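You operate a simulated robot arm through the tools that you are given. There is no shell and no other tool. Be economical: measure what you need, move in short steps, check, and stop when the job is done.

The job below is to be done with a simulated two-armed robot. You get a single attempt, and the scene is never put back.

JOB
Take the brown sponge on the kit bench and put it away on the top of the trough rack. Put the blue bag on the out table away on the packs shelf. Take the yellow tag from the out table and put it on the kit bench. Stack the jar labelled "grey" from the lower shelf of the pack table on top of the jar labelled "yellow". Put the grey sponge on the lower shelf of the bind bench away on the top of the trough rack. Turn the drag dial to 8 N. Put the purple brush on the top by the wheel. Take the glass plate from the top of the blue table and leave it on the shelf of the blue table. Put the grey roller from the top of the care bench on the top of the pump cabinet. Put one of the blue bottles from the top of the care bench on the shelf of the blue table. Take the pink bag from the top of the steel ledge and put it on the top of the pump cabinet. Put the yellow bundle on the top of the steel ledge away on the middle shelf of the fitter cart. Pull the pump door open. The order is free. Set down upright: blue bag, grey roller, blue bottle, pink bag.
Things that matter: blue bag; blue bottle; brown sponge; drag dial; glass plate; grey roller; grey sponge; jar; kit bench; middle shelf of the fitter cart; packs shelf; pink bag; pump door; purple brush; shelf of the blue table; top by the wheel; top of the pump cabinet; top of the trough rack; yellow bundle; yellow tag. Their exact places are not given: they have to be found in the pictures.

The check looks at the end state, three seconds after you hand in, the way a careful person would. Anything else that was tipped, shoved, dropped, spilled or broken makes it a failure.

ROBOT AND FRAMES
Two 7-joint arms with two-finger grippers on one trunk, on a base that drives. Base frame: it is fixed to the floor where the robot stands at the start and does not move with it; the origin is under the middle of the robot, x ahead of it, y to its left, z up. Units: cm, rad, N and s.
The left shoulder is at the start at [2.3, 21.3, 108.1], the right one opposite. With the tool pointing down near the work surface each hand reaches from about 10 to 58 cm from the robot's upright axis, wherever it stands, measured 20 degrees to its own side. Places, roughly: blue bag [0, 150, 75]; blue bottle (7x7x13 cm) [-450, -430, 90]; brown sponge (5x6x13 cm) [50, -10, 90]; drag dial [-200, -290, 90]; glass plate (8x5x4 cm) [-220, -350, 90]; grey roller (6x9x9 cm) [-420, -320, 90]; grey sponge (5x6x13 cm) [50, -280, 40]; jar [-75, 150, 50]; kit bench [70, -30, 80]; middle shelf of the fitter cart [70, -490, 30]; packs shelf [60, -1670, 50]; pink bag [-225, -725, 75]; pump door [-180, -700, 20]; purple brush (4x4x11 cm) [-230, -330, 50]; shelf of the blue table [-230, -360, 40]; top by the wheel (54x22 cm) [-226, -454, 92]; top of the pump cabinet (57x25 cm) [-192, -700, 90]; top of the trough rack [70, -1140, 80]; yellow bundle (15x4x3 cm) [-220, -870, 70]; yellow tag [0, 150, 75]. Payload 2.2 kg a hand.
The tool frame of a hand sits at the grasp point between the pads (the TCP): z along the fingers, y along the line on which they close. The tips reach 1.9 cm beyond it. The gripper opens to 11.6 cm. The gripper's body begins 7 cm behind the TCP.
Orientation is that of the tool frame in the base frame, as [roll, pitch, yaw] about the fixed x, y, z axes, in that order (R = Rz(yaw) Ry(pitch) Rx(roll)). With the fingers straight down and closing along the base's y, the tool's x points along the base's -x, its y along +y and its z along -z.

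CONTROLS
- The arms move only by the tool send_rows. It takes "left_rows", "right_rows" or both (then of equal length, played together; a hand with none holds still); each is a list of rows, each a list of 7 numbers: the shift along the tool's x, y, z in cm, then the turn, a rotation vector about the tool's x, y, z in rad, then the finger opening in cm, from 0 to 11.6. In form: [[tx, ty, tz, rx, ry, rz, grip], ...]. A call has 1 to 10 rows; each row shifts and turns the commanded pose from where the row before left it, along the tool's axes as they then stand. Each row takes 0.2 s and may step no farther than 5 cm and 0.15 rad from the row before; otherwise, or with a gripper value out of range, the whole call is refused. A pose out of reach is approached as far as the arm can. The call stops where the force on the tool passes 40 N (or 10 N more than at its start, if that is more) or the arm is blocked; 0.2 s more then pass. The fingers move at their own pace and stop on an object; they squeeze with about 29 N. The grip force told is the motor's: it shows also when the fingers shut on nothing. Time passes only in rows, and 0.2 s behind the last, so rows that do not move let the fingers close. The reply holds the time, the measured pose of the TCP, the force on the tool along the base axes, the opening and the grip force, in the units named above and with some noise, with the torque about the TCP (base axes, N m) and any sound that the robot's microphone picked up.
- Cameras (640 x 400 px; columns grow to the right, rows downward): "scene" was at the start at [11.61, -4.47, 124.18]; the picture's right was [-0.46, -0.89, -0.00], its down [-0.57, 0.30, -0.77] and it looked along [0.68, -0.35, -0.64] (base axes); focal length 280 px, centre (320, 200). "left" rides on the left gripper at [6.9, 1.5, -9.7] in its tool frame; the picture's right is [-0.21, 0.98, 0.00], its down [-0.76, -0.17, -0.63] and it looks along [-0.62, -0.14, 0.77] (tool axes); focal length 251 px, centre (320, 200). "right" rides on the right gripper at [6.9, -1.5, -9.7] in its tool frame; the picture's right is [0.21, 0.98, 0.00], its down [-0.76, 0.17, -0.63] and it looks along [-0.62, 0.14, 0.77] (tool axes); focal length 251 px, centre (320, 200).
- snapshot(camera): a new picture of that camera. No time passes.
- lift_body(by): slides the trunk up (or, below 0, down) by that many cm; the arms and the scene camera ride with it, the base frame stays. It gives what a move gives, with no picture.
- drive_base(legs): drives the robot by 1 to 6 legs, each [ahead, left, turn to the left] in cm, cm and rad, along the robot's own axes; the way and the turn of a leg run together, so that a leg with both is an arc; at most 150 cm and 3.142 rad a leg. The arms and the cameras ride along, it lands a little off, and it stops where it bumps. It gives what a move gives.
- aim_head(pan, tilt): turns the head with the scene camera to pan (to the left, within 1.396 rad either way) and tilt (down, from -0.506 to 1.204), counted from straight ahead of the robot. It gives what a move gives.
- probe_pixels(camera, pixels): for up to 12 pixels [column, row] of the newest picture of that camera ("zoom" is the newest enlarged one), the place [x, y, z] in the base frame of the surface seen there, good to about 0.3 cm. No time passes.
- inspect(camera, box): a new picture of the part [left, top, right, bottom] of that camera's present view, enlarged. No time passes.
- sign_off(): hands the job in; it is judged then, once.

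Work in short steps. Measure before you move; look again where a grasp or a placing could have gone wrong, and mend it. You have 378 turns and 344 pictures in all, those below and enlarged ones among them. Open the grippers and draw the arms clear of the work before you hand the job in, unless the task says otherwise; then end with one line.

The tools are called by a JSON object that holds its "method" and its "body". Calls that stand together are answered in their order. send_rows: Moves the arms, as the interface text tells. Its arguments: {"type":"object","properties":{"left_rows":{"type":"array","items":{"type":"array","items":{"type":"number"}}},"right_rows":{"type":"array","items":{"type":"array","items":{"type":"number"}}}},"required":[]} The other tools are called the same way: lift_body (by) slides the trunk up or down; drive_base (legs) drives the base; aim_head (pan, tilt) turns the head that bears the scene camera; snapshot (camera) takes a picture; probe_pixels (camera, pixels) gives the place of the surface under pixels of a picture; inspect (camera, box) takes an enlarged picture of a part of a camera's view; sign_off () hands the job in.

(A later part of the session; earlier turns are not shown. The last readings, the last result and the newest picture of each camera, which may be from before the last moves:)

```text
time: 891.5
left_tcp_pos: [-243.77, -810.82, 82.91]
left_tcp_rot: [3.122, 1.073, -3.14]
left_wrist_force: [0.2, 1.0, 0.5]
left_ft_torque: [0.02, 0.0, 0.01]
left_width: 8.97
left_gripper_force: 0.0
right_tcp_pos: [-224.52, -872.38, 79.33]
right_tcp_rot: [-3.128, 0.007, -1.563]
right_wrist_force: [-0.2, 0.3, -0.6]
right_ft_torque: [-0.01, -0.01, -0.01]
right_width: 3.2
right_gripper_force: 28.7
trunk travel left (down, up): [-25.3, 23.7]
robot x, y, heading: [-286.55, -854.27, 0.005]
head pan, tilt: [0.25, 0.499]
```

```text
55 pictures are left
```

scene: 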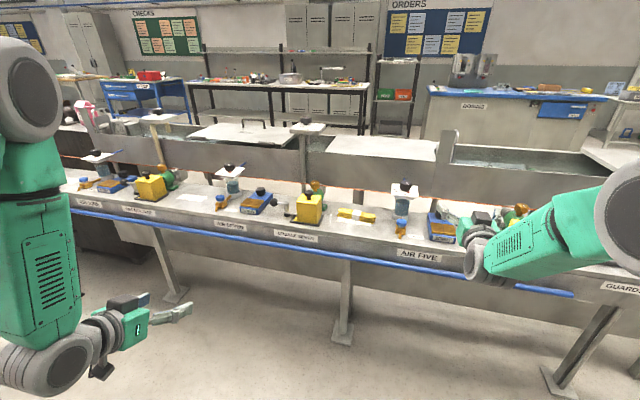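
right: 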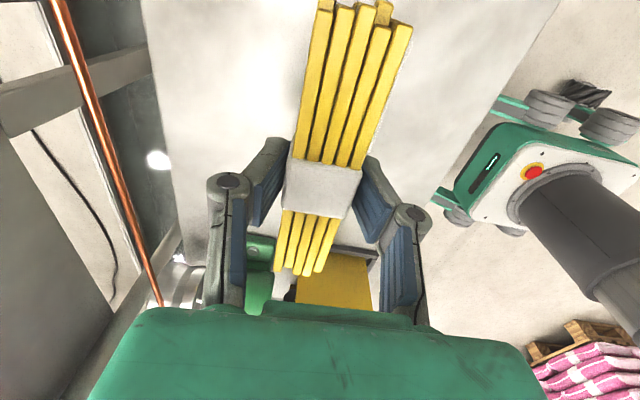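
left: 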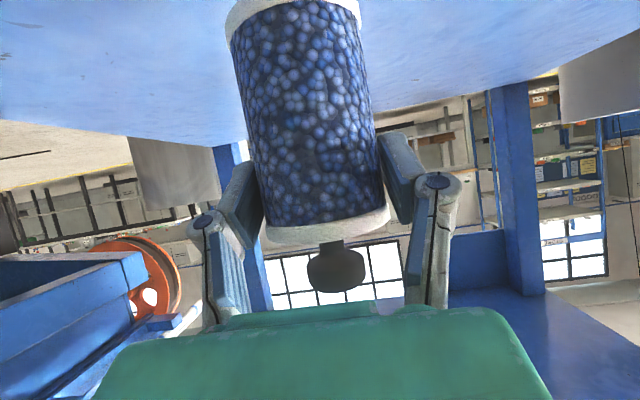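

The bundle is held at its middle. I lift it clear, back off and travel north along the rear aisle and around to the front aisle.

{"method": "send_rows", "body": {"right_rows": [[0, 0, -4, 0, 0, 0, 2], [0, 0, -4, 0, 0, 0, 2], [0, 0, -4, 0, 0, 0, 2]]}}

{"method": "drive_base", "body": {"legs": [[-30, 0, 0], [0, 0, 1.566], [150, 0, 0], [150, 0, 0], [150, 0, 0], [150, 0, 0]]}}

{"method": "drive_base", "body": {"legs": [[150, 0, 0], [150, 0, 0], [20, 0, 0]]}}

{"method": "aim_head", "body": {"pan": 0.0, "tilt": 0.45}}

{"method": "snapshot", "body": {"camera": "scene"}}

```text
time: 892.3
left_tcp_pos: [-243.83, -810.85, 82.94]
left_tcp_rot: [3.123, 1.073, -3.139]
left_wrist_force: [-0.5, -0.1, -0.8]
left_ft_torque: [0.0, 0.02, 0.0]
left_width: 9.02
left_gripper_force: 0.0
right_tcp_pos: [-224.67, -872.19, 91.44]
right_tcp_rot: [-3.126, 0.009, -1.561]
right_wrist_force: [-0.7, 0.1, -1.2]
right_ft_torque: [0.02, -0.03, -0.02]
right_width: 3.25
right_gripper_force: 29.5
trunk travel left (down, up): [-25.3, 23.7]
robot x, y, heading: [-286.73, -854.11, 0.011]
head pan, tilt: [0.25, 0.499]
```

```text
time: 926.2
left_tcp_pos: [-357.71, -211.65, 82.88]
left_tcp_rot: [3.123, 1.071, -1.583]
left_wrist_force: [-0.1, -0.1, 1.1]
left_ft_torque: [0.0, 0.01, 0.01]
left_width: 8.99
left_gripper_force: 0.0
right_tcp_pos: [-296.12, -193.17, 91.35]
right_tcp_rot: [-3.128, 0.008, -0.004]
right_wrist_force: [-0.4, 0.8, -0.9]
right_ft_torque: [-0.05, 0.03, 0.01]
right_width: 3.21
right_gripper_force: 29.1
trunk travel left (down, up): [-25.3, 23.7]
robot x, y, heading: [-314.76, -255.09, 1.563]
head pan, tilt: [0.25, 0.499]
```

```text
time: 941.9
left_tcp_pos: [-356.52, 109.7, 83.01]
left_tcp_rot: [3.121, 1.077, -1.59]
left_wrist_force: [-0.4, 0.3, -0.1]
left_ft_torque: [-0.02, 0.02, 0.03]
left_width: 8.99
left_gripper_force: 0.0
right_tcp_pos: [-294.82, 127.71, 91.4]
right_tcp_rot: [-3.125, 0.011, -0.01]
right_wrist_force: [0.1, 1.1, -1.7]
right_ft_torque: [-0.03, -0.01, 0.0]
right_width: 3.24
right_gripper_force: 29.1
trunk travel left (down, up): [-25.3, 23.7]
robot x, y, heading: [-314.55, 65.62, 1.558]
head pan, tilt: [0.25, 0.499]
```

```text
time: 942.7
left_tcp_pos: [-356.42, 109.23, 83.21]
left_tcp_rot: [3.12, 1.079, -1.592]
left_wrist_force: [-0.2, 0.3, 0.3]
left_ft_torque: [-0.01, 0.0, 0.0]
left_width: 9.0
left_gripper_force: 0.0
right_tcp_pos: [-294.69, 127.29, 91.56]
right_tcp_rot: [-3.122, 0.01, -0.011]
right_wrist_force: [0.1, 1.3, -0.3]
right_ft_torque: [-0.01, -0.03, 0.01]
right_width: 3.23
right_gripper_force: 29.0
trunk travel left (down, up): [-25.3, 23.7]
robot x, y, heading: [-314.02, 65.71, 1.559]
head pan, tilt: [0.0, 0.45]
```

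```text
54 pictures are left
```

scene: 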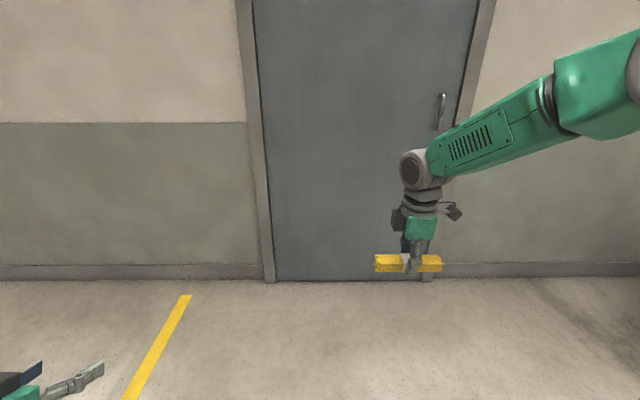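

Next: east along y≈65, then south in the front aisle to the bind bench (y≈-280), facing +x.

{"method": "drive_base", "body": {"legs": [[0, 0, -1.56], [130, 0, 0], [122, 0, 0], [0, 0, -1.57]]}}

{"method": "drive_base", "body": {"legs": [[150, 0, 0], [150, 0, 0], [45, 0, 0], [0, 0, 1.57]]}}

{"method": "aim_head", "body": {"pan": 0.15, "tilt": 0.5}}

{"method": "snapshot", "body": {"camera": "scene"}}

```text
time: 962.4
left_tcp_pos: [-18.53, 42.39, 83.23]
left_tcp_rot: [3.12, 1.079, 1.622]
left_wrist_force: [0.6, 0.3, 0.2]
left_ft_torque: [0.0, 0.0, -0.01]
left_width: 8.99
left_gripper_force: 0.1
right_tcp_pos: [-78.94, 20.13, 91.66]
right_tcp_rot: [-3.121, 0.01, -3.082]
right_wrist_force: [-0.3, 0.6, -0.6]
right_ft_torque: [-0.01, -0.01, 0.0]
right_width: 3.21
right_gripper_force: 28.9
trunk travel left (down, up): [-25.3, 23.7]
robot x, y, heading: [-63.83, 82.6, -1.514]
head pan, tilt: [0.0, 0.45]
```

```text
time: 982.9
left_tcp_pos: [-2.97, -214.97, 83.33]
left_tcp_rot: [3.118, 1.082, -3.108]
left_wrist_force: [-0.6, -0.2, 0.4]
left_ft_torque: [0.0, -0.04, -0.02]
left_width: 9.0
left_gripper_force: 0.1
right_tcp_pos: [18.54, -275.79, 91.84]
right_tcp_rot: [-3.12, 0.011, -1.525]
right_wrist_force: [0.4, -0.6, 0.4]
right_ft_torque: [0.04, -0.03, -0.01]
right_width: 3.22
right_gripper_force: 28.7
trunk travel left (down, up): [-25.3, 23.7]
robot x, y, heading: [-43.2, -259.49, 0.048]
head pan, tilt: [0.0, 0.45]
```

```text
time: 983.6
left_tcp_pos: [-3.15, -215.12, 83.63]
left_tcp_rot: [3.119, 1.087, -3.107]
left_wrist_force: [0.0, 0.6, 0.0]
left_ft_torque: [-0.02, 0.02, 0.03]
left_width: 9.0
left_gripper_force: 0.1
right_tcp_pos: [18.37, -275.71, 92.06]
right_tcp_rot: [-3.114, 0.011, -1.527]
right_wrist_force: [0.3, -0.4, -0.7]
right_ft_torque: [0.0, 0.02, -0.01]
right_width: 3.24
right_gripper_force: 29.0
trunk travel left (down, up): [-25.3, 23.7]
robot x, y, heading: [-43.06, -259.52, 0.047]
head pan, tilt: [0.15, 0.499]
```

```text
53 pictures are left
```

scene: 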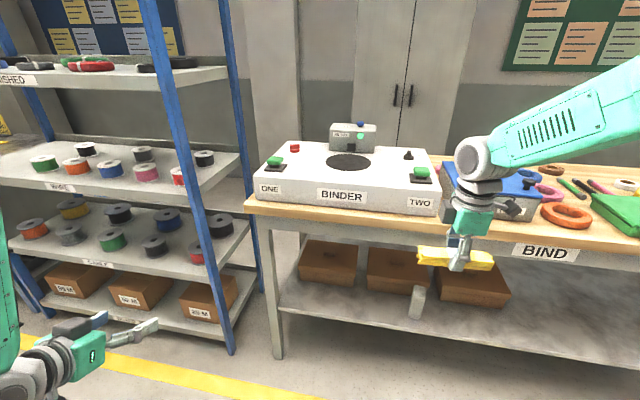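

The grey sponge stands on the lower shelf at (417,300). I probe it and the shelf.

{"method": "probe_pixels", "body": {"camera": "scene", "pixels": [[418, 290], [417, 312], [412, 300], [424, 300], [418, 322], [380, 320], [350, 330], [500, 270], [330, 265], [280, 350], [440, 340]]}}

{"method": "inspect", "body": {"camera": "scene", "box": [360, 250, 480, 350]}}

```text
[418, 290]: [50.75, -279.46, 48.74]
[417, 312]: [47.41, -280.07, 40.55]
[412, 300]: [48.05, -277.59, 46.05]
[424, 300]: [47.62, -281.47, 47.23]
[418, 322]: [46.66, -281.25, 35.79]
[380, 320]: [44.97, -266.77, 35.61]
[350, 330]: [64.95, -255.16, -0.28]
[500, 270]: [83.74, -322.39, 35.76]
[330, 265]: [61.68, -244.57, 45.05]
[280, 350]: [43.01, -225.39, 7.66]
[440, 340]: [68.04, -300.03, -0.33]
```

```text
4.00 times, centred on (420, 300) of scene
```

zoom: 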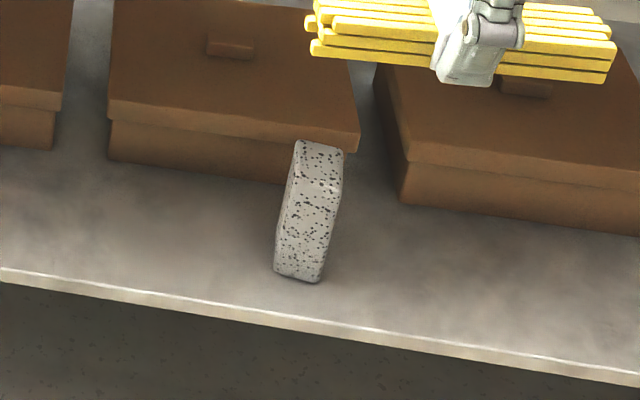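

Sponge centre ≈(50.3,-279.7), z 36–49, 7 cm inside the shelf edge. I draw the right hand in, shift right 50 cm, lower the trunk and bring the left hand forward.

{"method": "send_rows", "body": {"right_rows": [[0, 3, 0, 0, 0, 0, 2], [0, 4, 0, 0, 0, 0, 2], [0, 4, 0, 0, 0, 0, 2], [0, 4, 0, 0, 0, 0, 2], [0, 4, 0, 0, 0, 0, 2], [0, 3, 0, 0, 0, 0, 2]]}}

{"method": "drive_base", "body": {"legs": [[0, -49, -0.045]]}}

{"method": "lift_body", "body": {"by": -24.5}}

{"method": "send_rows", "body": {"left_rows": [[0.5, -2, 3.5, 0, 0, 0, 9], [0.5, -2, 3.5, 0, 0, 0, 9], [0.5, -2, 3.5, 0, 0, 0, 9], [0, -2, 3.5, 0, 0, 0, 9], [0, -2, 3.5, 0, 0, 0, 9], [-0.5, -1.5, 3.5, 0, 0, 0, 9], [-1, 0, 3.5, 0, 0, 0, 9]]}}

```text
time: 985.0
left_tcp_pos: [-3.2, -215.03, 83.49]
left_tcp_rot: [3.119, 1.086, -3.108]
left_wrist_force: [0.2, 0.4, 0.0]
left_ft_torque: [0.02, 0.01, 0.01]
left_width: 8.98
left_gripper_force: 0.0
right_tcp_pos: [-3.92, -276.7, 91.62]
right_tcp_rot: [-3.114, 0.01, -1.525]
right_wrist_force: [-0.6, -0.3, -0.9]
right_ft_torque: [0.01, 0.03, 0.0]
right_width: 3.21
right_gripper_force: 29.0
trunk travel left (down, up): [-25.3, 23.7]
robot x, y, heading: [-43.41, -259.49, 0.045]
head pan, tilt: [0.15, 0.499]
```

```text
time: 987.9
left_tcp_pos: [-0.26, -265.24, 83.1]
left_tcp_rot: [3.137, 1.086, -3.128]
left_wrist_force: [-0.6, 1.6, -0.7]
left_ft_torque: [-0.03, -0.01, -0.06]
left_width: 8.99
left_gripper_force: 0.1
right_tcp_pos: [-3.34, -326.86, 91.7]
right_tcp_rot: [-3.115, 0.001, -1.564]
right_wrist_force: [0.2, 1.2, 0.3]
right_ft_torque: [-0.08, 0.01, -0.01]
right_width: 3.22
right_gripper_force: 29.3
trunk travel left (down, up): [-25.3, 23.7]
robot x, y, heading: [-42.39, -308.72, 0.006]
head pan, tilt: [0.15, 0.499]
```

```text
time: 990.4
left_tcp_pos: [-0.46, -266.03, 59.36]
left_tcp_rot: [3.113, 1.089, 3.134]
left_wrist_force: [-0.1, 0.3, 0.0]
left_ft_torque: [0.03, 0.02, -0.03]
left_width: 8.99
left_gripper_force: 0.1
right_tcp_pos: [-3.6, -327.8, 67.17]
right_tcp_rot: [-3.112, 0.012, -1.564]
right_wrist_force: [0.1, -0.6, -0.7]
right_ft_torque: [0.03, 0.0, -0.01]
right_width: 3.19
right_gripper_force: 29.0
trunk travel left (down, up): [-0.8, 48.2]
robot x, y, heading: [-41.96, -308.69, -0.001]
head pan, tilt: [0.15, 0.499]
```

```text
time: 992.0
left_tcp_pos: [21.27, -277.07, 47.69]
left_tcp_rot: [3.117, 1.088, 3.137]
left_wrist_force: [-0.6, 0.0, 0.1]
left_ft_torque: [0.01, 0.04, -0.02]
left_width: 9.01
left_gripper_force: 0.1
right_tcp_pos: [-3.59, -327.85, 67.08]
right_tcp_rot: [-3.112, 0.013, -1.565]
right_wrist_force: [-0.2, 0.0, -1.3]
right_ft_torque: [0.01, 0.0, 0.02]
right_width: 3.2
right_gripper_force: 28.9
trunk travel left (down, up): [-0.8, 48.2]
robot x, y, heading: [-42.09, -308.95, 0.004]
head pan, tilt: [0.15, 0.499]
```

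{"method": "drive_base", "body": {"legs": [[20, -2.6, 0]]}}

{"method": "snapshot", "body": {"camera": "left"}}

{"method": "probe_pixels", "body": {"camera": "left", "pixels": [[320, 100], [300, 100], [340, 100], [320, 60], [320, 130]]}}

```text
time: 993.6
left_tcp_pos: [40.77, -279.05, 47.68]
left_tcp_rot: [3.115, 1.087, -3.139]
left_wrist_force: [0.4, -0.2, -0.4]
left_ft_torque: [0.03, 0.02, 0.0]
left_width: 9.0
left_gripper_force: 0.0
right_tcp_pos: [16.29, -329.99, 67.08]
right_tcp_rot: [-3.113, 0.011, -1.555]
right_wrist_force: [0.6, -0.2, -1.2]
right_ft_torque: [-0.01, 0.0, -0.02]
right_width: 3.23
right_gripper_force: 28.6
trunk travel left (down, up): [-0.8, 48.2]
robot x, y, heading: [-22.55, -311.42, 0.006]
head pan, tilt: [0.15, 0.499]
```

```text
51 pictures are left
```

left: 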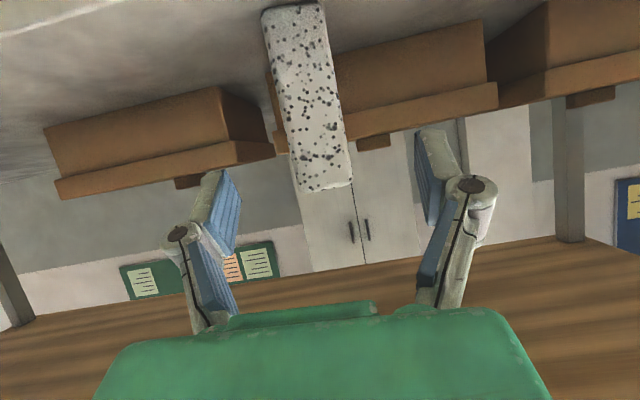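

```text
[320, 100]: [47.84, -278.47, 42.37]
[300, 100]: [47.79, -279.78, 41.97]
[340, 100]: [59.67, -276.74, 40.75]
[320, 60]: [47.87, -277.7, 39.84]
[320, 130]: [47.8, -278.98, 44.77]
```

{"method": "send_rows", "body": {"left_rows": [[-0.7, -0.25, 3.2, 0, 0, 0, 9], [-0.7, -0.25, 3.2, 0, 0, 0, 9], [-0.6, 0, 3.2, 0, 0, 0, 9], [0, 0, 0, 0, 0, 0, 5], [0, 0, 0, 0, 0, 0, 3], [0, 0, 0, 0, 0, 0, 3], [0, 0, 0, 0, 0, 0, 3], [-1.3, 0, -0.7, 0, 0, 0, 3], [-1.3, 0, -0.7, 0, 0, 0, 3]]}}

{"method": "snapshot", "body": {"camera": "left"}}

```text
time: 995.6
left_tcp_pos: [50.1, -279.4, 48.21]
left_tcp_rot: [3.113, 1.092, 3.14]
left_wrist_force: [-0.5, 0.8, -0.2]
left_ft_torque: [0.0, 0.0, -0.01]
left_width: 4.4
left_gripper_force: 28.9
right_tcp_pos: [16.14, -330.02, 67.33]
right_tcp_rot: [-3.108, 0.013, -1.554]
right_wrist_force: [0.0, 0.2, -1.1]
right_ft_torque: [0.01, -0.02, -0.05]
right_width: 3.23
right_gripper_force: 28.5
trunk travel left (down, up): [-0.8, 48.2]
robot x, y, heading: [-22.38, -311.37, 0.009]
head pan, tilt: [0.15, 0.499]
```

```text
50 pictures are left
```

left: 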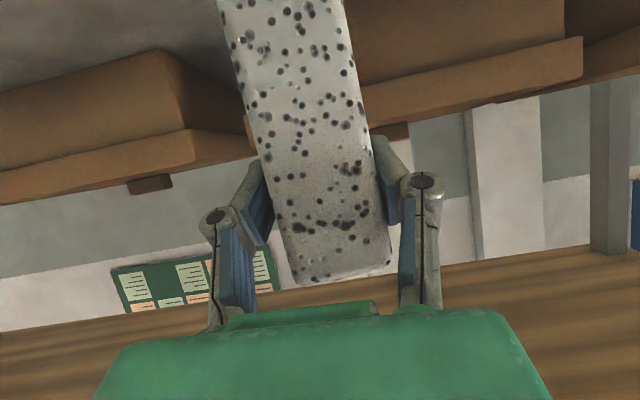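

The grey sponge is held. I back out, raise the trunk and go to the fitter cart (y≈-490).

{"method": "drive_base", "body": {"legs": [[-48, 0, 0]]}}

{"method": "lift_body", "body": {"by": 20}}

{"method": "drive_base", "body": {"legs": [[0, -100, -0.01], [0, -70, 0]]}}

{"method": "aim_head", "body": {"pan": -0.05, "tilt": 0.5}}

{"method": "snapshot", "body": {"camera": "scene"}}

```text
time: 998.5
left_tcp_pos: [0.8, -280.19, 48.28]
left_tcp_rot: [3.114, 1.091, 3.136]
left_wrist_force: [0.6, 0.1, 0.5]
left_ft_torque: [0.02, 0.02, 0.0]
left_width: 4.38
left_gripper_force: 29.2
right_tcp_pos: [-33.45, -330.74, 67.24]
right_tcp_rot: [-3.109, 0.011, -1.56]
right_wrist_force: [0.4, 0.3, -0.2]
right_ft_torque: [-0.02, 0.01, -0.01]
right_width: 3.19
right_gripper_force: 28.8
trunk travel left (down, up): [-0.8, 48.2]
robot x, y, heading: [-72.05, -311.88, 0.007]
head pan, tilt: [0.15, 0.499]
```

```text
time: 1000.7
left_tcp_pos: [0.62, -280.14, 68.52]
left_tcp_rot: [3.113, 1.093, 3.137]
left_wrist_force: [-0.2, -0.7, -1.2]
left_ft_torque: [0.02, -0.02, -0.02]
left_width: 4.36
left_gripper_force: 29.3
right_tcp_pos: [-33.67, -330.69, 87.32]
right_tcp_rot: [-3.109, 0.012, -1.563]
right_wrist_force: [-0.7, -0.1, -0.1]
right_ft_torque: [-0.01, 0.0, 0.03]
right_width: 3.25
right_gripper_force: 29.4
trunk travel left (down, up): [-20.8, 28.2]
robot x, y, heading: [-72.02, -311.72, 0.01]
head pan, tilt: [0.15, 0.499]
```

```text
time: 1009.5
left_tcp_pos: [1.1, -453.48, 68.47]
left_tcp_rot: [3.115, 1.094, 3.135]
left_wrist_force: [-0.2, 0.6, 0.0]
left_ft_torque: [0.01, -0.01, 0.0]
left_width: 4.37
left_gripper_force: 28.9
right_tcp_pos: [-33.59, -503.84, 87.41]
right_tcp_rot: [-3.105, 0.013, -1.566]
right_wrist_force: [0.7, -0.2, -1.0]
right_ft_torque: [0.02, 0.03, -0.02]
right_width: 3.21
right_gripper_force: 28.9
trunk travel left (down, up): [-20.8, 28.2]
robot x, y, heading: [-71.96, -484.8, 0.005]
head pan, tilt: [0.15, 0.499]
```

```text
time: 1010.2
left_tcp_pos: [0.86, -453.47, 68.74]
left_tcp_rot: [3.116, 1.099, 3.135]
left_wrist_force: [0.2, 0.4, -1.4]
left_ft_torque: [0.02, 0.0, -0.02]
left_width: 4.35
left_gripper_force: 28.6
right_tcp_pos: [-33.92, -503.7, 87.6]
right_tcp_rot: [-3.101, 0.011, -1.566]
right_wrist_force: [-0.5, -0.2, -0.4]
right_ft_torque: [0.0, 0.0, -0.01]
right_width: 3.25
right_gripper_force: 29.4
trunk travel left (down, up): [-20.8, 28.2]
robot x, y, heading: [-71.5, -484.92, 0.006]
head pan, tilt: [-0.051, 0.499]
```

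```text
49 pictures are left
```

scene: 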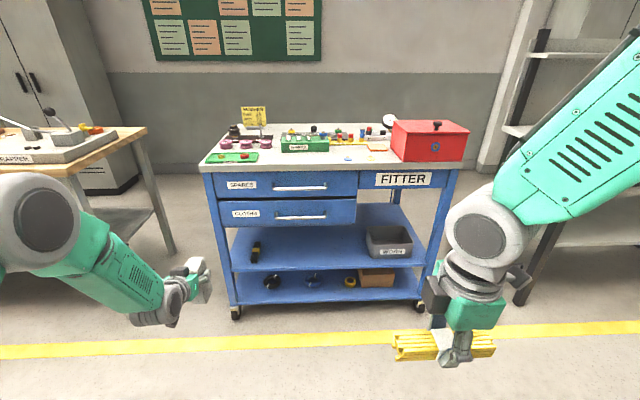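

I probe the middle shelf, its front edge and the drawers' bottom.

{"method": "probe_pixels", "body": {"camera": "scene", "pixels": [[320, 245], [330, 264], [255, 250], [290, 222], [380, 215], [365, 250], [410, 265], [240, 268], [350, 235], [345, 225], [390, 190], [300, 268]]}}

{"method": "inspect", "body": {"camera": "scene", "box": [200, 160, 460, 310]}}

```text
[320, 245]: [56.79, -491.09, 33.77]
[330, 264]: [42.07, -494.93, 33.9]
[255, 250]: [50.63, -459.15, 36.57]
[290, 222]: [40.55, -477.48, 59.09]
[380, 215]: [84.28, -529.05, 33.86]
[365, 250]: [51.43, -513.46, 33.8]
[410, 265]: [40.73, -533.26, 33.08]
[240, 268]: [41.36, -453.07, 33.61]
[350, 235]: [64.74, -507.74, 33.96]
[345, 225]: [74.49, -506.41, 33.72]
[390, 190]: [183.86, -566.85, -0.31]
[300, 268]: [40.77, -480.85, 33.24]
```

```text
2.46 times, centred on (330, 235) of scene
```

zoom: 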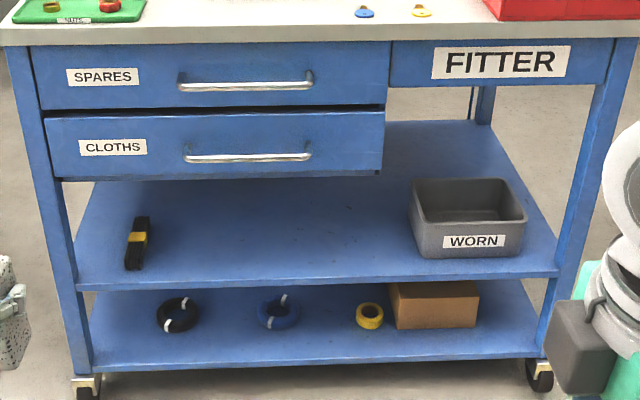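

Middle shelf: z 33.8, front edge x≈41, drawers' bottom z≈58. I lower the trunk, draw the left hand in, and tilt the right hand forward 0.8 rad.

{"method": "lift_body", "body": {"by": -20}}

{"method": "send_rows", "body": {"left_rows": [[1.7, 0.8, -3.5, 0, 0, 0, 3], [1.7, 0.8, -3.5, 0, 0, 0, 3], [1.7, 0.8, -3.5, 0, 0, 0, 3], [1.7, 0.8, -3.5, 0, 0, 0, 3], [1.7, 0.8, -3.5, 0, 0, 0, 3], [1.7, 0.8, -3.5, 0, 0, 0, 3], [1.7, 0.8, -3.5, 0, 0, 0, 3], [1.7, 0.8, -3.5, 0, 0, 0, 3]], "right_rows": [[0, -3, 0, 0.1, 0, 0, 2], [0, -3, 0, 0.1, 0, 0, 2], [0, -3, 0, 0.1, 0, 0, 2], [0, -3, 0, 0.1, 0, 0, 2], [0, -3, 1.5, 0.1, 0, 0, 2], [0, -2, 2, 0.1, 0, 0, 2], [0, -1, 2, 0.1, 0, 0, 2], [0, -1, 2, 0.1, 0, 0, 2]]}}

{"method": "snapshot", "body": {"camera": "scene"}}

```text
time: 1012.4
left_tcp_pos: [0.76, -453.68, 48.83]
left_tcp_rot: [3.108, 1.1, 3.127]
left_wrist_force: [-0.5, -0.3, -0.4]
left_ft_torque: [0.03, 0.02, 0.02]
left_width: 4.38
left_gripper_force: 28.8
right_tcp_pos: [-33.9, -504.18, 67.53]
right_tcp_rot: [-3.102, 0.013, -1.566]
right_wrist_force: [0.4, -0.8, -2.2]
right_ft_torque: [-0.01, -0.01, -0.02]
right_width: 3.26
right_gripper_force: 28.9
trunk travel left (down, up): [-0.8, 48.2]
robot x, y, heading: [-71.52, -484.89, 0.0]
head pan, tilt: [-0.051, 0.499]
```

```text
time: 1014.2
left_tcp_pos: [-30.78, -448.17, 49.52]
left_tcp_rot: [3.108, 1.097, 3.128]
left_wrist_force: [0.9, -0.6, -0.5]
left_ft_torque: [0.01, 0.0, 0.02]
left_width: 4.39
left_gripper_force: 29.1
right_tcp_pos: [-11.52, -505.93, 67.86]
right_tcp_rot: [-2.294, 0.073, -1.614]
right_wrist_force: [0.1, 0.4, -1.0]
right_ft_torque: [0.0, 0.03, 0.02]
right_width: 3.25
right_gripper_force: 28.7
trunk travel left (down, up): [-0.8, 48.2]
robot x, y, heading: [-71.7, -484.65, 0.002]
head pan, tilt: [-0.051, 0.499]
```

```text
47 pictures are left
```

scene: 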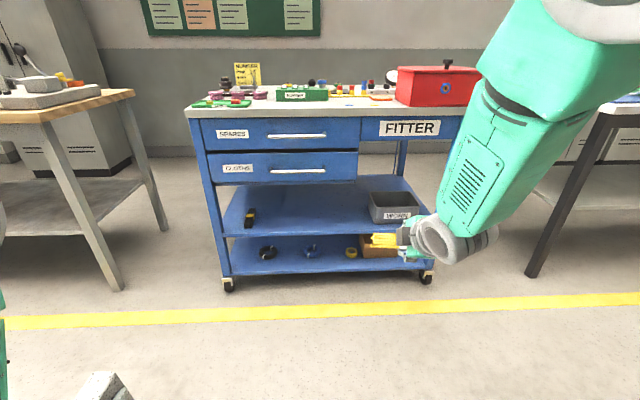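

I lower the bundle to z≈41 in front of the cart, then drive in at y≈-488.

{"method": "send_rows", "body": {"right_rows": [[0.27, 2.88, 2.55, 0, 0, 0, 2], [0.27, 2.88, 2.55, 0, 0, 0, 2], [0.27, 2.88, 2.55, 0, 0, 0, 2], [0.27, 2.88, 2.55, 0, 0, 0, 2], [0.27, 2.88, 2.55, 0, 0, 0, 2], [0.27, 2.88, 2.55, 0, 0, 0, 2], [0.2, 2.3, 2.05, 0, 0, 0, 2]]}}

{"method": "drive_base", "body": {"legs": [[0, 17, 0], [38, 0, 0]]}}

{"method": "aim_head", "body": {"pan": -0.1, "tilt": 0.7}}

{"method": "snapshot", "body": {"camera": "scene"}}

```text
time: 1015.8
left_tcp_pos: [-30.71, -448.15, 49.63]
left_tcp_rot: [3.11, 1.098, 3.127]
left_wrist_force: [-0.2, 0.1, -1.0]
left_ft_torque: [-0.01, 0.02, 0.02]
left_width: 4.36
left_gripper_force: 28.6
right_tcp_pos: [-12.41, -505.45, 40.8]
right_tcp_rot: [-2.303, 0.014, -1.565]
right_wrist_force: [0.5, 0.2, -1.2]
right_ft_torque: [-0.03, 0.04, 0.0]
right_width: 3.22
right_gripper_force: 28.9
trunk travel left (down, up): [-0.8, 48.2]
robot x, y, heading: [-71.88, -484.94, 0.0]
head pan, tilt: [-0.051, 0.499]
```

```text
time: 1019.2
left_tcp_pos: [7.83, -431.7, 49.64]
left_tcp_rot: [3.107, 1.098, 3.123]
left_wrist_force: [0.1, -1.1, -0.7]
left_ft_torque: [0.01, -0.04, 0.02]
left_width: 4.37
left_gripper_force: 29.2
right_tcp_pos: [26.01, -488.95, 40.7]
right_tcp_rot: [-2.303, 0.017, -1.57]
right_wrist_force: [-1.0, 0.4, -1.0]
right_ft_torque: [-0.01, -0.02, 0.03]
right_width: 3.21
right_gripper_force: 29.0
trunk travel left (down, up): [-0.8, 48.2]
robot x, y, heading: [-33.28, -468.36, 0.002]
head pan, tilt: [-0.051, 0.499]
```

```text
time: 1020.0
left_tcp_pos: [7.64, -431.54, 49.76]
left_tcp_rot: [3.107, 1.102, 3.126]
left_wrist_force: [0.8, 0.0, 0.4]
left_ft_torque: [-0.02, -0.01, 0.0]
left_width: 4.35
left_gripper_force: 29.0
right_tcp_pos: [25.91, -488.88, 40.89]
right_tcp_rot: [-2.298, 0.015, -1.57]
right_wrist_force: [-0.5, 0.1, -0.2]
right_ft_torque: [0.01, 0.01, 0.0]
right_width: 3.22
right_gripper_force: 28.8
trunk travel left (down, up): [-0.8, 48.2]
robot x, y, heading: [-33.19, -467.94, 0.001]
head pan, tilt: [-0.099, 0.7]
```

```text
46 pictures are left
```

scene: 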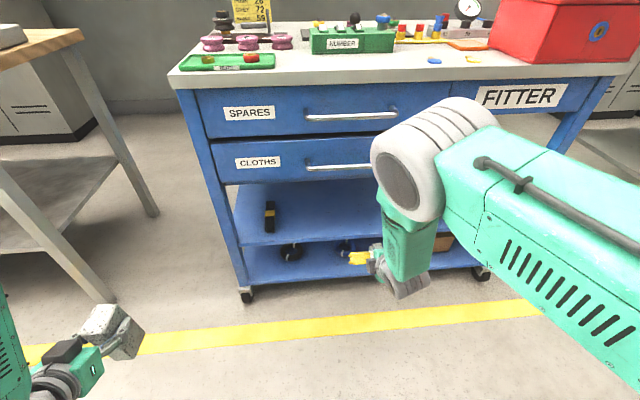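

The elbow would come near the drawers; I extend the right hand 13 cm farther before driving on.

{"method": "send_rows", "body": {"right_rows": [[0, -2.15, 2.44, 0, 0, 0, 2], [0, -2.15, 2.44, 0, 0, 0, 2], [0, -2.15, 2.44, 0, 0, 0, 2], [0, -2.15, 2.44, 0, 0, 0, 2]]}}

{"method": "snapshot", "body": {"camera": "scene"}}

{"method": "probe_pixels", "body": {"camera": "scene", "pixels": [[380, 180], [400, 130], [440, 110], [400, 220], [390, 270], [360, 260], [300, 250]]}}

```text
time: 1021.0
left_tcp_pos: [7.67, -431.52, 49.61]
left_tcp_rot: [3.108, 1.1, 3.122]
left_wrist_force: [0.2, 0.3, 0.3]
left_ft_torque: [-0.01, -0.01, 0.04]
left_width: 4.34
left_gripper_force: 29.1
right_tcp_pos: [38.99, -488.86, 40.72]
right_tcp_rot: [-2.301, 0.016, -1.569]
right_wrist_force: [-0.1, 0.4, -0.5]
right_ft_torque: [0.04, 0.01, 0.0]
right_width: 3.23
right_gripper_force: 28.7
trunk travel left (down, up): [-0.8, 48.2]
robot x, y, heading: [-33.41, -468.18, 0.0]
head pan, tilt: [-0.099, 0.7]
```

```text
45 pictures are left
```

scene: 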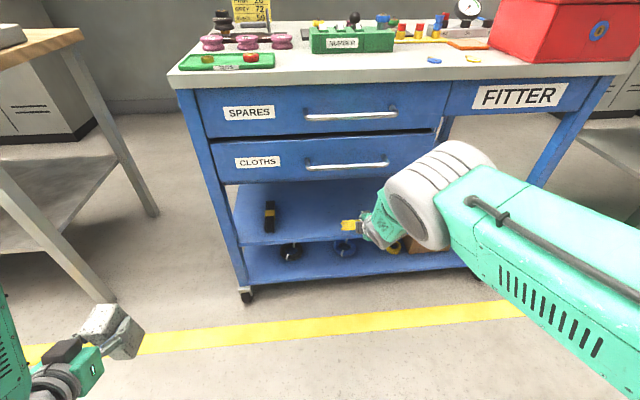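

```text
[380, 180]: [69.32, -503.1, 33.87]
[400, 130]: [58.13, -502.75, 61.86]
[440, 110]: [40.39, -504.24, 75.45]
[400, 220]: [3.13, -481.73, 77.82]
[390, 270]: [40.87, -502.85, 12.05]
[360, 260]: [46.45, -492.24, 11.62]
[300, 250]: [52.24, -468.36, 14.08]
```

Elbow stays ~33 cm behind. I drive 15 cm so the bundle comes over the shelf, then lower it.

{"method": "drive_base", "body": {"legs": [[15.5, 0, 0]]}}

{"method": "send_rows", "body": {"right_rows": [[0, 0.75, 0.66, 0, 0, 0, 2], [0, 0.75, 0.66, 0, 0, 0, 2], [0, 0.3, 0.26, 0, 0, 0, 2], [0, 0, 0, 0, 0, 0, 2]]}}

{"method": "inspect", "body": {"camera": "scene", "box": [290, 150, 450, 280]}}

```text
time: 1022.5
left_tcp_pos: [22.43, -431.41, 50.05]
left_tcp_rot: [3.108, 1.112, 3.126]
left_wrist_force: [-1.2, 0.3, 0.3]
left_ft_torque: [0.02, 0.02, -0.04]
left_width: 4.36
left_gripper_force: 29.3
right_tcp_pos: [52.36, -488.43, 39.57]
right_tcp_rot: [-2.324, 0.016, -1.57]
right_wrist_force: [0.7, 0.3, -0.7]
right_ft_torque: [-0.01, 0.03, -0.01]
right_width: 3.23
right_gripper_force: 28.9
trunk travel left (down, up): [-0.8, 48.2]
robot x, y, heading: [-17.98, -468.14, 0.002]
head pan, tilt: [-0.099, 0.7]
stopped in leg 1: the robot was blocked; the commanded pose is now the measured one
```

```text
time: 1023.5
left_tcp_pos: [22.38, -431.47, 50.01]
left_tcp_rot: [3.107, 1.109, 3.125]
left_wrist_force: [0.4, -0.1, -0.7]
left_ft_torque: [-0.01, 0.01, -0.01]
left_width: 4.37
left_gripper_force: 29.5
right_tcp_pos: [52.24, -488.4, 37.32]
right_tcp_rot: [-2.324, 0.017, -1.569]
right_wrist_force: [1.1, -0.3, -1.0]
right_ft_torque: [-0.04, 0.0, -0.01]
right_width: 3.22
right_gripper_force: 28.6
trunk travel left (down, up): [-0.8, 48.2]
robot x, y, heading: [-17.85, -467.81, -0.002]
head pan, tilt: [-0.099, 0.7]
```

```text
3.08 times, centred on (370, 215) of scene
```

zoom: 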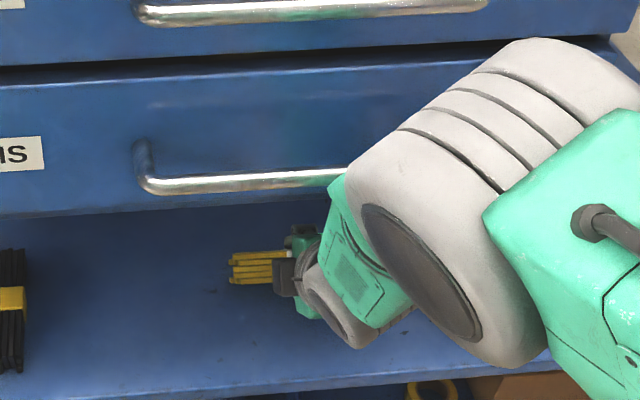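

The elbow lightly touches the drawer handle, so I stop here; the bundle is 11 cm inside the edge. I raise 0.8 cm and open so it settles on the shelf.

{"method": "send_rows", "body": {"right_rows": [[0, -0.5, -0.45, 0, 0, 0, 2], [0, 0, 0, 0, 0, 0, 4.2], [0, 0, 0, 0, 0, 0, 5.5], [0, 0, 0, 0, 0, 0, 5.5]]}}

{"method": "snapshot", "body": {"camera": "right"}}

```text
time: 1024.5
left_tcp_pos: [22.32, -431.52, 50.07]
left_tcp_rot: [3.107, 1.109, 3.125]
left_wrist_force: [-0.7, 0.0, 0.6]
left_ft_torque: [-0.01, 0.01, 0.05]
left_width: 4.34
left_gripper_force: 29.0
right_tcp_pos: [52.37, -488.5, 38.0]
right_tcp_rot: [-2.323, 0.018, -1.568]
right_wrist_force: [1.9, -0.8, 1.5]
right_ft_torque: [-0.03, 0.01, 0.0]
right_width: 5.38
right_gripper_force: 0.0
trunk travel left (down, up): [-0.8, 48.2]
robot x, y, heading: [-17.85, -468.25, -0.001]
head pan, tilt: [-0.099, 0.7]
```

```text
43 pictures are left
```

right: 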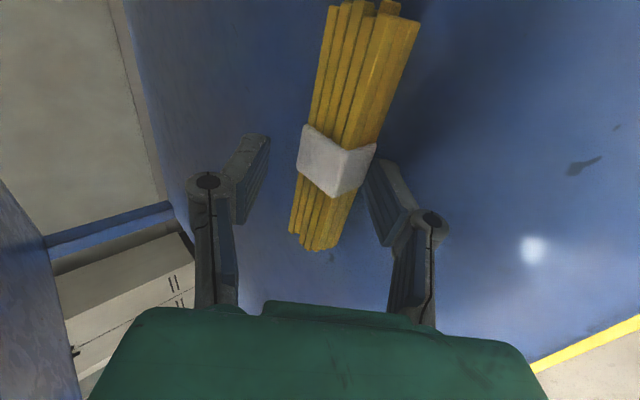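

The bundle rests, leaning on the near finger. I withdraw along the tool axis.

{"method": "send_rows", "body": {"right_rows": [[0, 0, -1.5, 0, 0, 0, 5.5], [0, 0, -2, 0, 0, 0, 5.5], [0, 0, -3, 0, 0, 0, 5.5]]}}

{"method": "drive_base", "body": {"legs": [[-30, 0, 0]]}}

{"method": "inspect", "body": {"camera": "scene", "box": [180, 100, 460, 280]}}

```text
time: 1025.3
left_tcp_pos: [22.39, -431.44, 50.23]
left_tcp_rot: [3.106, 1.109, 3.126]
left_wrist_force: [0.3, -0.4, -0.3]
left_ft_torque: [-0.04, 0.0, -0.01]
left_width: 4.37
left_gripper_force: 29.6
right_tcp_pos: [47.54, -488.44, 42.84]
right_tcp_rot: [-2.323, 0.017, -1.568]
right_wrist_force: [-0.5, -0.4, 0.1]
right_ft_torque: [-0.01, -0.03, -0.01]
right_width: 5.48
right_gripper_force: 0.0
trunk travel left (down, up): [-0.8, 48.2]
robot x, y, heading: [-18.08, -468.13, 0.002]
head pan, tilt: [-0.099, 0.7]
```

```text
time: 1027.3
left_tcp_pos: [-7.24, -431.45, 50.09]
left_tcp_rot: [3.107, 1.109, 3.13]
left_wrist_force: [0.3, 0.5, 0.4]
left_ft_torque: [-0.01, -0.01, 0.04]
left_width: 4.38
left_gripper_force: 29.1
right_tcp_pos: [18.13, -488.35, 42.81]
right_tcp_rot: [-2.323, 0.017, -1.564]
right_wrist_force: [-0.8, 0.5, 0.6]
right_ft_torque: [-0.02, 0.01, 0.03]
right_width: 5.49
right_gripper_force: 0.2
trunk travel left (down, up): [-0.8, 48.2]
robot x, y, heading: [-47.77, -468.02, 0.004]
head pan, tilt: [-0.099, 0.7]
```

```text
2.22 times, centred on (320, 190) of scene
```

zoom: 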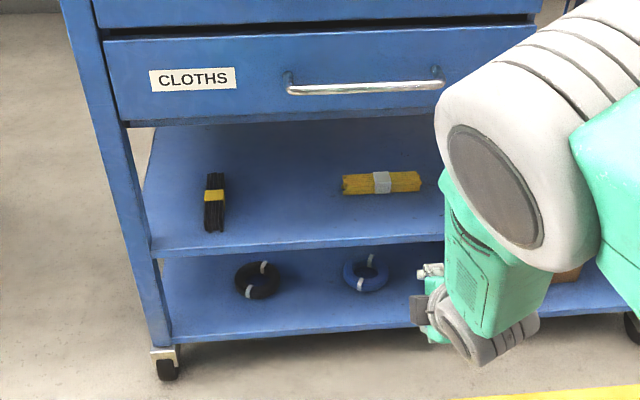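

The bundle lies on the middle shelf. Next the pump door: I drive to y≈-700 and face the cabinet from the front aisle.

{"method": "lift_body", "body": {"by": 12}}

{"method": "drive_base", "body": {"legs": [[-20, 0, 0], [0, 0, -1.574], [120, 0, 0], [108, 0, 0], [0, 0, -1.571]]}}

{"method": "aim_head", "body": {"pan": 0.0, "tilt": 0.55}}

{"method": "snapshot", "body": {"camera": "scene"}}

```text
time: 1028.8
left_tcp_pos: [-7.45, -431.42, 62.03]
left_tcp_rot: [3.105, 1.113, 3.126]
left_wrist_force: [-0.6, 0.4, -1.3]
left_ft_torque: [0.02, -0.02, 0.03]
left_width: 4.38
left_gripper_force: 29.0
right_tcp_pos: [18.02, -488.3, 54.99]
right_tcp_rot: [-2.32, 0.017, -1.565]
right_wrist_force: [-0.3, -0.7, 0.4]
right_ft_torque: [0.0, -0.04, 0.0]
right_width: 5.5
right_gripper_force: 0.2
trunk travel left (down, up): [-12.8, 36.2]
robot x, y, heading: [-47.86, -468.11, 0.001]
head pan, tilt: [-0.099, 0.7]
```

```text
time: 1048.8
left_tcp_pos: [-110.67, -729.18, 62.26]
left_tcp_rot: [3.106, 1.111, -0.02]
left_wrist_force: [0.5, 0.6, -0.7]
left_ft_torque: [0.0, -0.01, -0.01]
left_width: 4.36
left_gripper_force: 29.1
right_tcp_pos: [-135.64, -672.03, 54.92]
right_tcp_rot: [-2.319, 0.016, 1.57]
right_wrist_force: [0.9, -0.7, 0.3]
right_ft_torque: [0.01, 0.01, -0.01]
right_width: 5.49
right_gripper_force: 0.1
trunk travel left (down, up): [-12.8, 36.2]
robot x, y, heading: [-70.12, -692.75, 3.141]
head pan, tilt: [-0.099, 0.7]
```

```text
time: 1049.5
left_tcp_pos: [-110.53, -729.2, 62.38]
left_tcp_rot: [3.102, 1.116, -0.022]
left_wrist_force: [0.9, -0.4, -0.4]
left_ft_torque: [-0.02, -0.01, -0.01]
left_width: 4.35
left_gripper_force: 29.1
right_tcp_pos: [-135.48, -672.05, 55.08]
right_tcp_rot: [-2.317, 0.019, 1.569]
right_wrist_force: [-0.5, 0.3, 0.0]
right_ft_torque: [0.03, 0.02, 0.01]
right_width: 5.5
right_gripper_force: 0.0
trunk travel left (down, up): [-12.8, 36.2]
robot x, y, heading: [-70.11, -692.68, 3.141]
head pan, tilt: [0.0, 0.55]
```

```text
41 pictures are left
```

scene: 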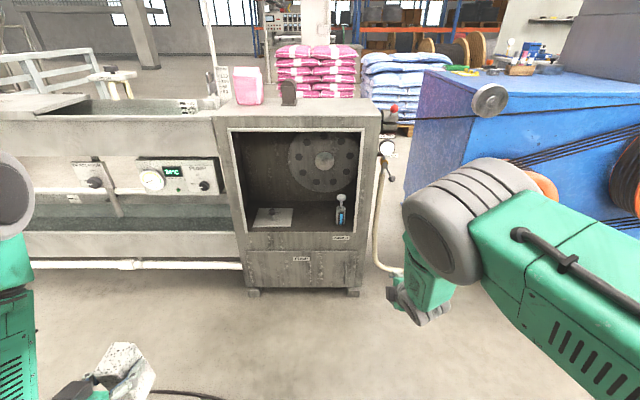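

The pink bag and roller stand on the cabinet top. I zoom on the lower door.

{"method": "inspect", "body": {"camera": "scene", "box": [230, 220, 390, 310]}}

{"method": "probe_pixels", "body": {"camera": "zoom", "pixels": [[290, 160], [240, 180], [400, 160], [285, 220], [60, 150], [520, 160], [70, 250], [510, 250], [440, 80], [420, 170]]}}

```text
4.00 times, centred on (310, 265) of scene
```

zoom: 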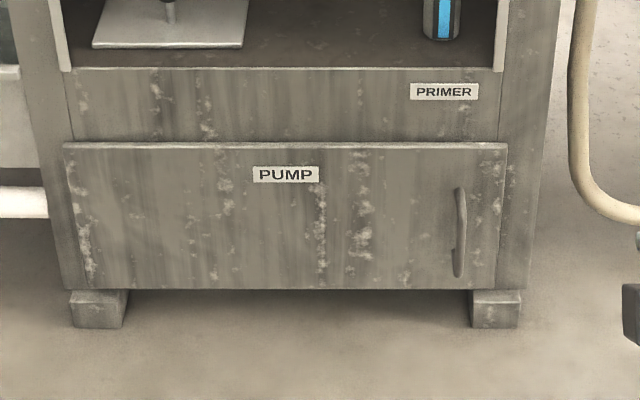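

```text
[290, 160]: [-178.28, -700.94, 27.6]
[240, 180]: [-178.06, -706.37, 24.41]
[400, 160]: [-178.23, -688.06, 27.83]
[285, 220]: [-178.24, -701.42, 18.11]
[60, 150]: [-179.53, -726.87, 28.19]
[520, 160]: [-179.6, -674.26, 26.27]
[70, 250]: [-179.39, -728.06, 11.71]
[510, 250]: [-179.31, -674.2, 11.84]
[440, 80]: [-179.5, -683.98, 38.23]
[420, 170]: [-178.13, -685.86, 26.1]
```

Door: hinge side at y≈-726, vertical handle near y -681, z 12–24. I lower the trunk and re-orient the right hand (closing sideways, pointing steeply down-forward).

{"method": "lift_body", "body": {"by": -12.3}}

{"method": "send_rows", "body": {"right_rows": [[0, 0, 0, 0, 0, 0.15, 6], [0, 0, 0, 0, 0, 0.15, 6], [0, 0, 0, 0, 0, 0.15, 6], [0, 0, 0, 0, 0, 0.15, 6], [0, 0, 0, 0, 0, 0.15, 6], [0, 0, 0, 0, 0, 0.15, 6], [0, 0, 0, 0, 0, 0.15, 6], [0, 0, 0, 0, 0, 0.15, 6], [0, 0, 0, 0, 0, 0.15, 6], [0, 0, 0, 0, 0, 0.15, 6]]}}

{"method": "probe_pixels", "body": {"camera": "zoom", "pixels": [[460, 200], [461, 230], [460, 260], [458, 275], [455, 190]]}}

```text
time: 1051.0
left_tcp_pos: [-110.3, -729.16, 50.15]
left_tcp_rot: [3.103, 1.114, -0.023]
left_wrist_force: [0.4, -0.5, -0.1]
left_ft_torque: [0.01, -0.01, 0.01]
left_width: 4.31
left_gripper_force: 28.6
right_tcp_pos: [-135.51, -672.22, 42.98]
right_tcp_rot: [-2.317, 0.02, 1.568]
right_wrist_force: [-0.7, 0.1, 0.1]
right_ft_torque: [0.02, 0.0, 0.0]
right_width: 5.49
right_gripper_force: 0.1
trunk travel left (down, up): [-0.5, 48.5]
robot x, y, heading: [-69.99, -692.58, 3.137]
head pan, tilt: [0.0, 0.55]
```

```text
time: 1053.2
left_tcp_pos: [-110.35, -729.1, 50.11]
left_tcp_rot: [3.102, 1.115, -0.023]
left_wrist_force: [-0.7, -0.7, -0.2]
left_ft_torque: [0.0, 0.01, -0.02]
left_width: 4.34
left_gripper_force: 29.5
right_tcp_pos: [-135.56, -671.95, 42.82]
right_tcp_rot: [-3.093, 0.823, 0.082]
right_wrist_force: [-0.2, -0.2, -0.1]
right_ft_torque: [-0.02, 0.01, -0.01]
right_width: 6.0
right_gripper_force: 0.1
trunk travel left (down, up): [-0.5, 48.5]
robot x, y, heading: [-69.9, -692.86, 3.14]
head pan, tilt: [0.0, 0.55]
```

```text
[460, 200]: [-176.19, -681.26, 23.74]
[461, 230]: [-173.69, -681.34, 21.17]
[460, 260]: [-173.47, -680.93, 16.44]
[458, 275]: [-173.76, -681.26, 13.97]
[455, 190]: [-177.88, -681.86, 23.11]
```

{"method": "send_rows", "body": {"right_rows": [[0, 0, 0, 0, 0.1, 0, 6], [0, 0, 0, 0, 0.1, 0, 6], [0, 0, 0, 0, 0.1, 0, 6], [3.5, 0, 1.5, 0, 0, 0, 6], [3.5, 0, 1.5, 0, 0, 0, 6], [3.5, 0, 1.5, 0, 0, 0, 6], [3.5, 0, 1.5, 0, 0, 0, 6], [3.5, 0, 1.5, 0, 0, 0, 6], [3, 0, 1.5, 0, 0, 0, 6]]}}

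{"method": "drive_base", "body": {"legs": [[46, 9, 0]]}}

{"method": "snapshot", "body": {"camera": "right"}}

```text
time: 1055.2
left_tcp_pos: [-110.38, -729.16, 50.05]
left_tcp_rot: [3.103, 1.115, -0.024]
left_wrist_force: [0.1, 0.5, -0.6]
left_ft_torque: [0.04, -0.02, 0.01]
left_width: 4.35
left_gripper_force: 29.8
right_tcp_pos: [-122.18, -670.67, 24.67]
right_tcp_rot: [-3.1, 0.527, 0.067]
right_wrist_force: [0.8, -0.1, -0.3]
right_ft_torque: [-0.01, 0.0, -0.03]
right_width: 6.0
right_gripper_force: 0.0
trunk travel left (down, up): [-0.5, 48.5]
robot x, y, heading: [-70.26, -692.68, 3.141]
head pan, tilt: [0.0, 0.55]
```

```text
time: 1058.0
left_tcp_pos: [-156.34, -737.53, 50.03]
left_tcp_rot: [3.105, 1.115, -0.029]
left_wrist_force: [-0.1, 0.0, 0.5]
left_ft_torque: [-0.02, -0.01, 0.02]
left_width: 4.36
left_gripper_force: 28.9
right_tcp_pos: [-167.59, -679.11, 24.62]
right_tcp_rot: [-3.101, 0.525, 0.057]
right_wrist_force: [-0.2, -0.3, -0.6]
right_ft_torque: [0.0, -0.02, -0.01]
right_width: 5.98
right_gripper_force: 0.0
trunk travel left (down, up): [-0.5, 48.5]
robot x, y, heading: [-115.57, -701.34, 3.13]
head pan, tilt: [0.0, 0.55]
```

```text
39 pictures are left
```

right: 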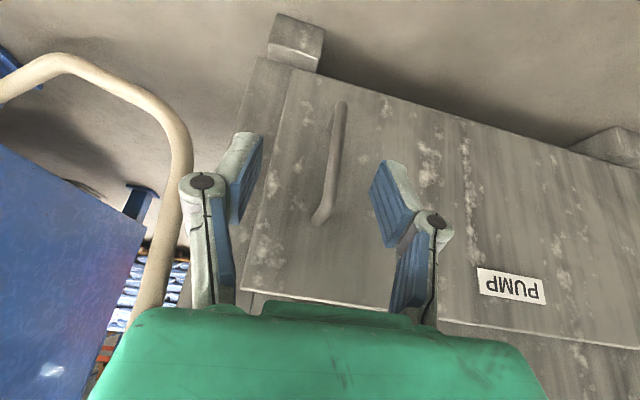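

The handle is between the pads ahead. I move in 8 cm and close on it.

{"method": "send_rows", "body": {"right_rows": [[-1.07, 0.57, 2.6, 0, 0, 0, 6], [-1.07, 0.57, 2.6, 0, 0, 0, 6], [-1.06, 0.56, 2.6, 0, 0, 0, 6], [0, 0, 0, 0, 0, 0, 6]]}}

{"method": "snapshot", "body": {"camera": "right"}}

```text
time: 1059.0
left_tcp_pos: [-156.11, -737.45, 50.21]
left_tcp_rot: [3.103, 1.118, -0.029]
left_wrist_force: [0.0, -0.8, -0.7]
left_ft_torque: [-0.01, -0.03, -0.01]
left_width: 4.31
left_gripper_force: 29.1
right_tcp_pos: [-174.32, -681.21, 19.6]
right_tcp_rot: [-3.104, 0.528, 0.059]
right_wrist_force: [-0.6, -0.1, -0.7]
right_ft_torque: [-0.03, 0.01, 0.01]
right_width: 6.0
right_gripper_force: 0.0
trunk travel left (down, up): [-0.5, 48.5]
robot x, y, heading: [-115.95, -701.27, 3.131]
head pan, tilt: [0.0, 0.55]
```

```text
38 pictures are left
```

right: 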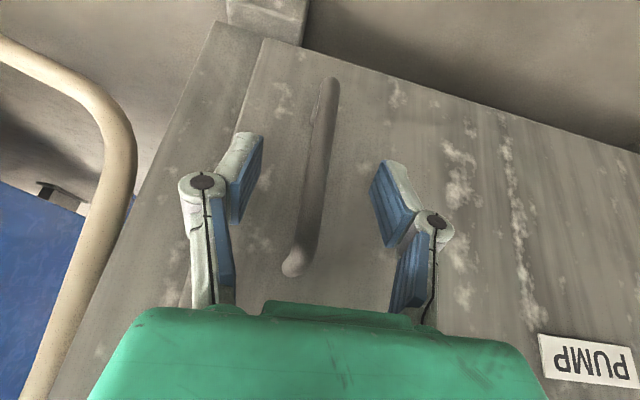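

Handle is centred between the pads. Closing, then pulling gently back with the base.

{"method": "send_rows", "body": {"right_rows": [[0, 0, 0, 0, 0, 0, 2], [0, 0, 0, 0, 0, 0, 0.8], [0, 0, 0, 0, 0, 0, 0.8], [0, 0, 0, 0, 0, 0, 0.8]]}}

{"method": "drive_base", "body": {"legs": [[-6, 0.4, 0], [-5.6, 1.1, 0]]}}

{"method": "snapshot", "body": {"camera": "scene"}}

```text
time: 1060.0
left_tcp_pos: [-156.21, -737.38, 50.18]
left_tcp_rot: [3.104, 1.12, -0.033]
left_wrist_force: [-0.4, 0.4, -0.5]
left_ft_torque: [-0.01, 0.02, 0.0]
left_width: 4.33
left_gripper_force: 29.2
right_tcp_pos: [-174.33, -681.01, 19.65]
right_tcp_rot: [-3.1, 0.527, 0.059]
right_wrist_force: [0.4, 9.2, -1.0]
right_ft_torque: [0.19, -0.29, 0.01]
right_width: 1.15
right_gripper_force: 38.4
trunk travel left (down, up): [-0.5, 48.5]
robot x, y, heading: [-115.77, -701.66, 3.128]
head pan, tilt: [0.0, 0.55]
```

```text
time: 1061.5
left_tcp_pos: [-144.35, -738.9, 50.41]
left_tcp_rot: [3.093, 1.119, -0.038]
left_wrist_force: [-0.2, 0.3, -0.4]
left_ft_torque: [-0.03, -0.02, -0.01]
left_width: 4.35
left_gripper_force: 29.3
right_tcp_pos: [-163.03, -683.13, 19.81]
right_tcp_rot: [-3.114, 0.535, 0.057]
right_wrist_force: [-12.9, -28.2, -0.2]
right_ft_torque: [-0.42, -0.38, -0.47]
right_width: 1.34
right_gripper_force: 14.9
trunk travel left (down, up): [-0.5, 48.5]
robot x, y, heading: [-103.89, -702.8, 3.135]
head pan, tilt: [0.0, 0.55]
```

```text
37 pictures are left
```

scene: 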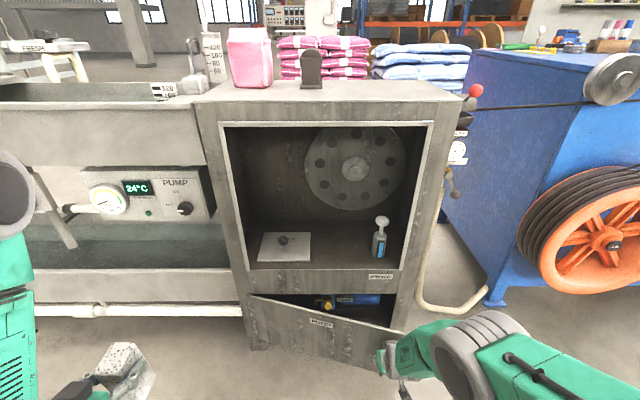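

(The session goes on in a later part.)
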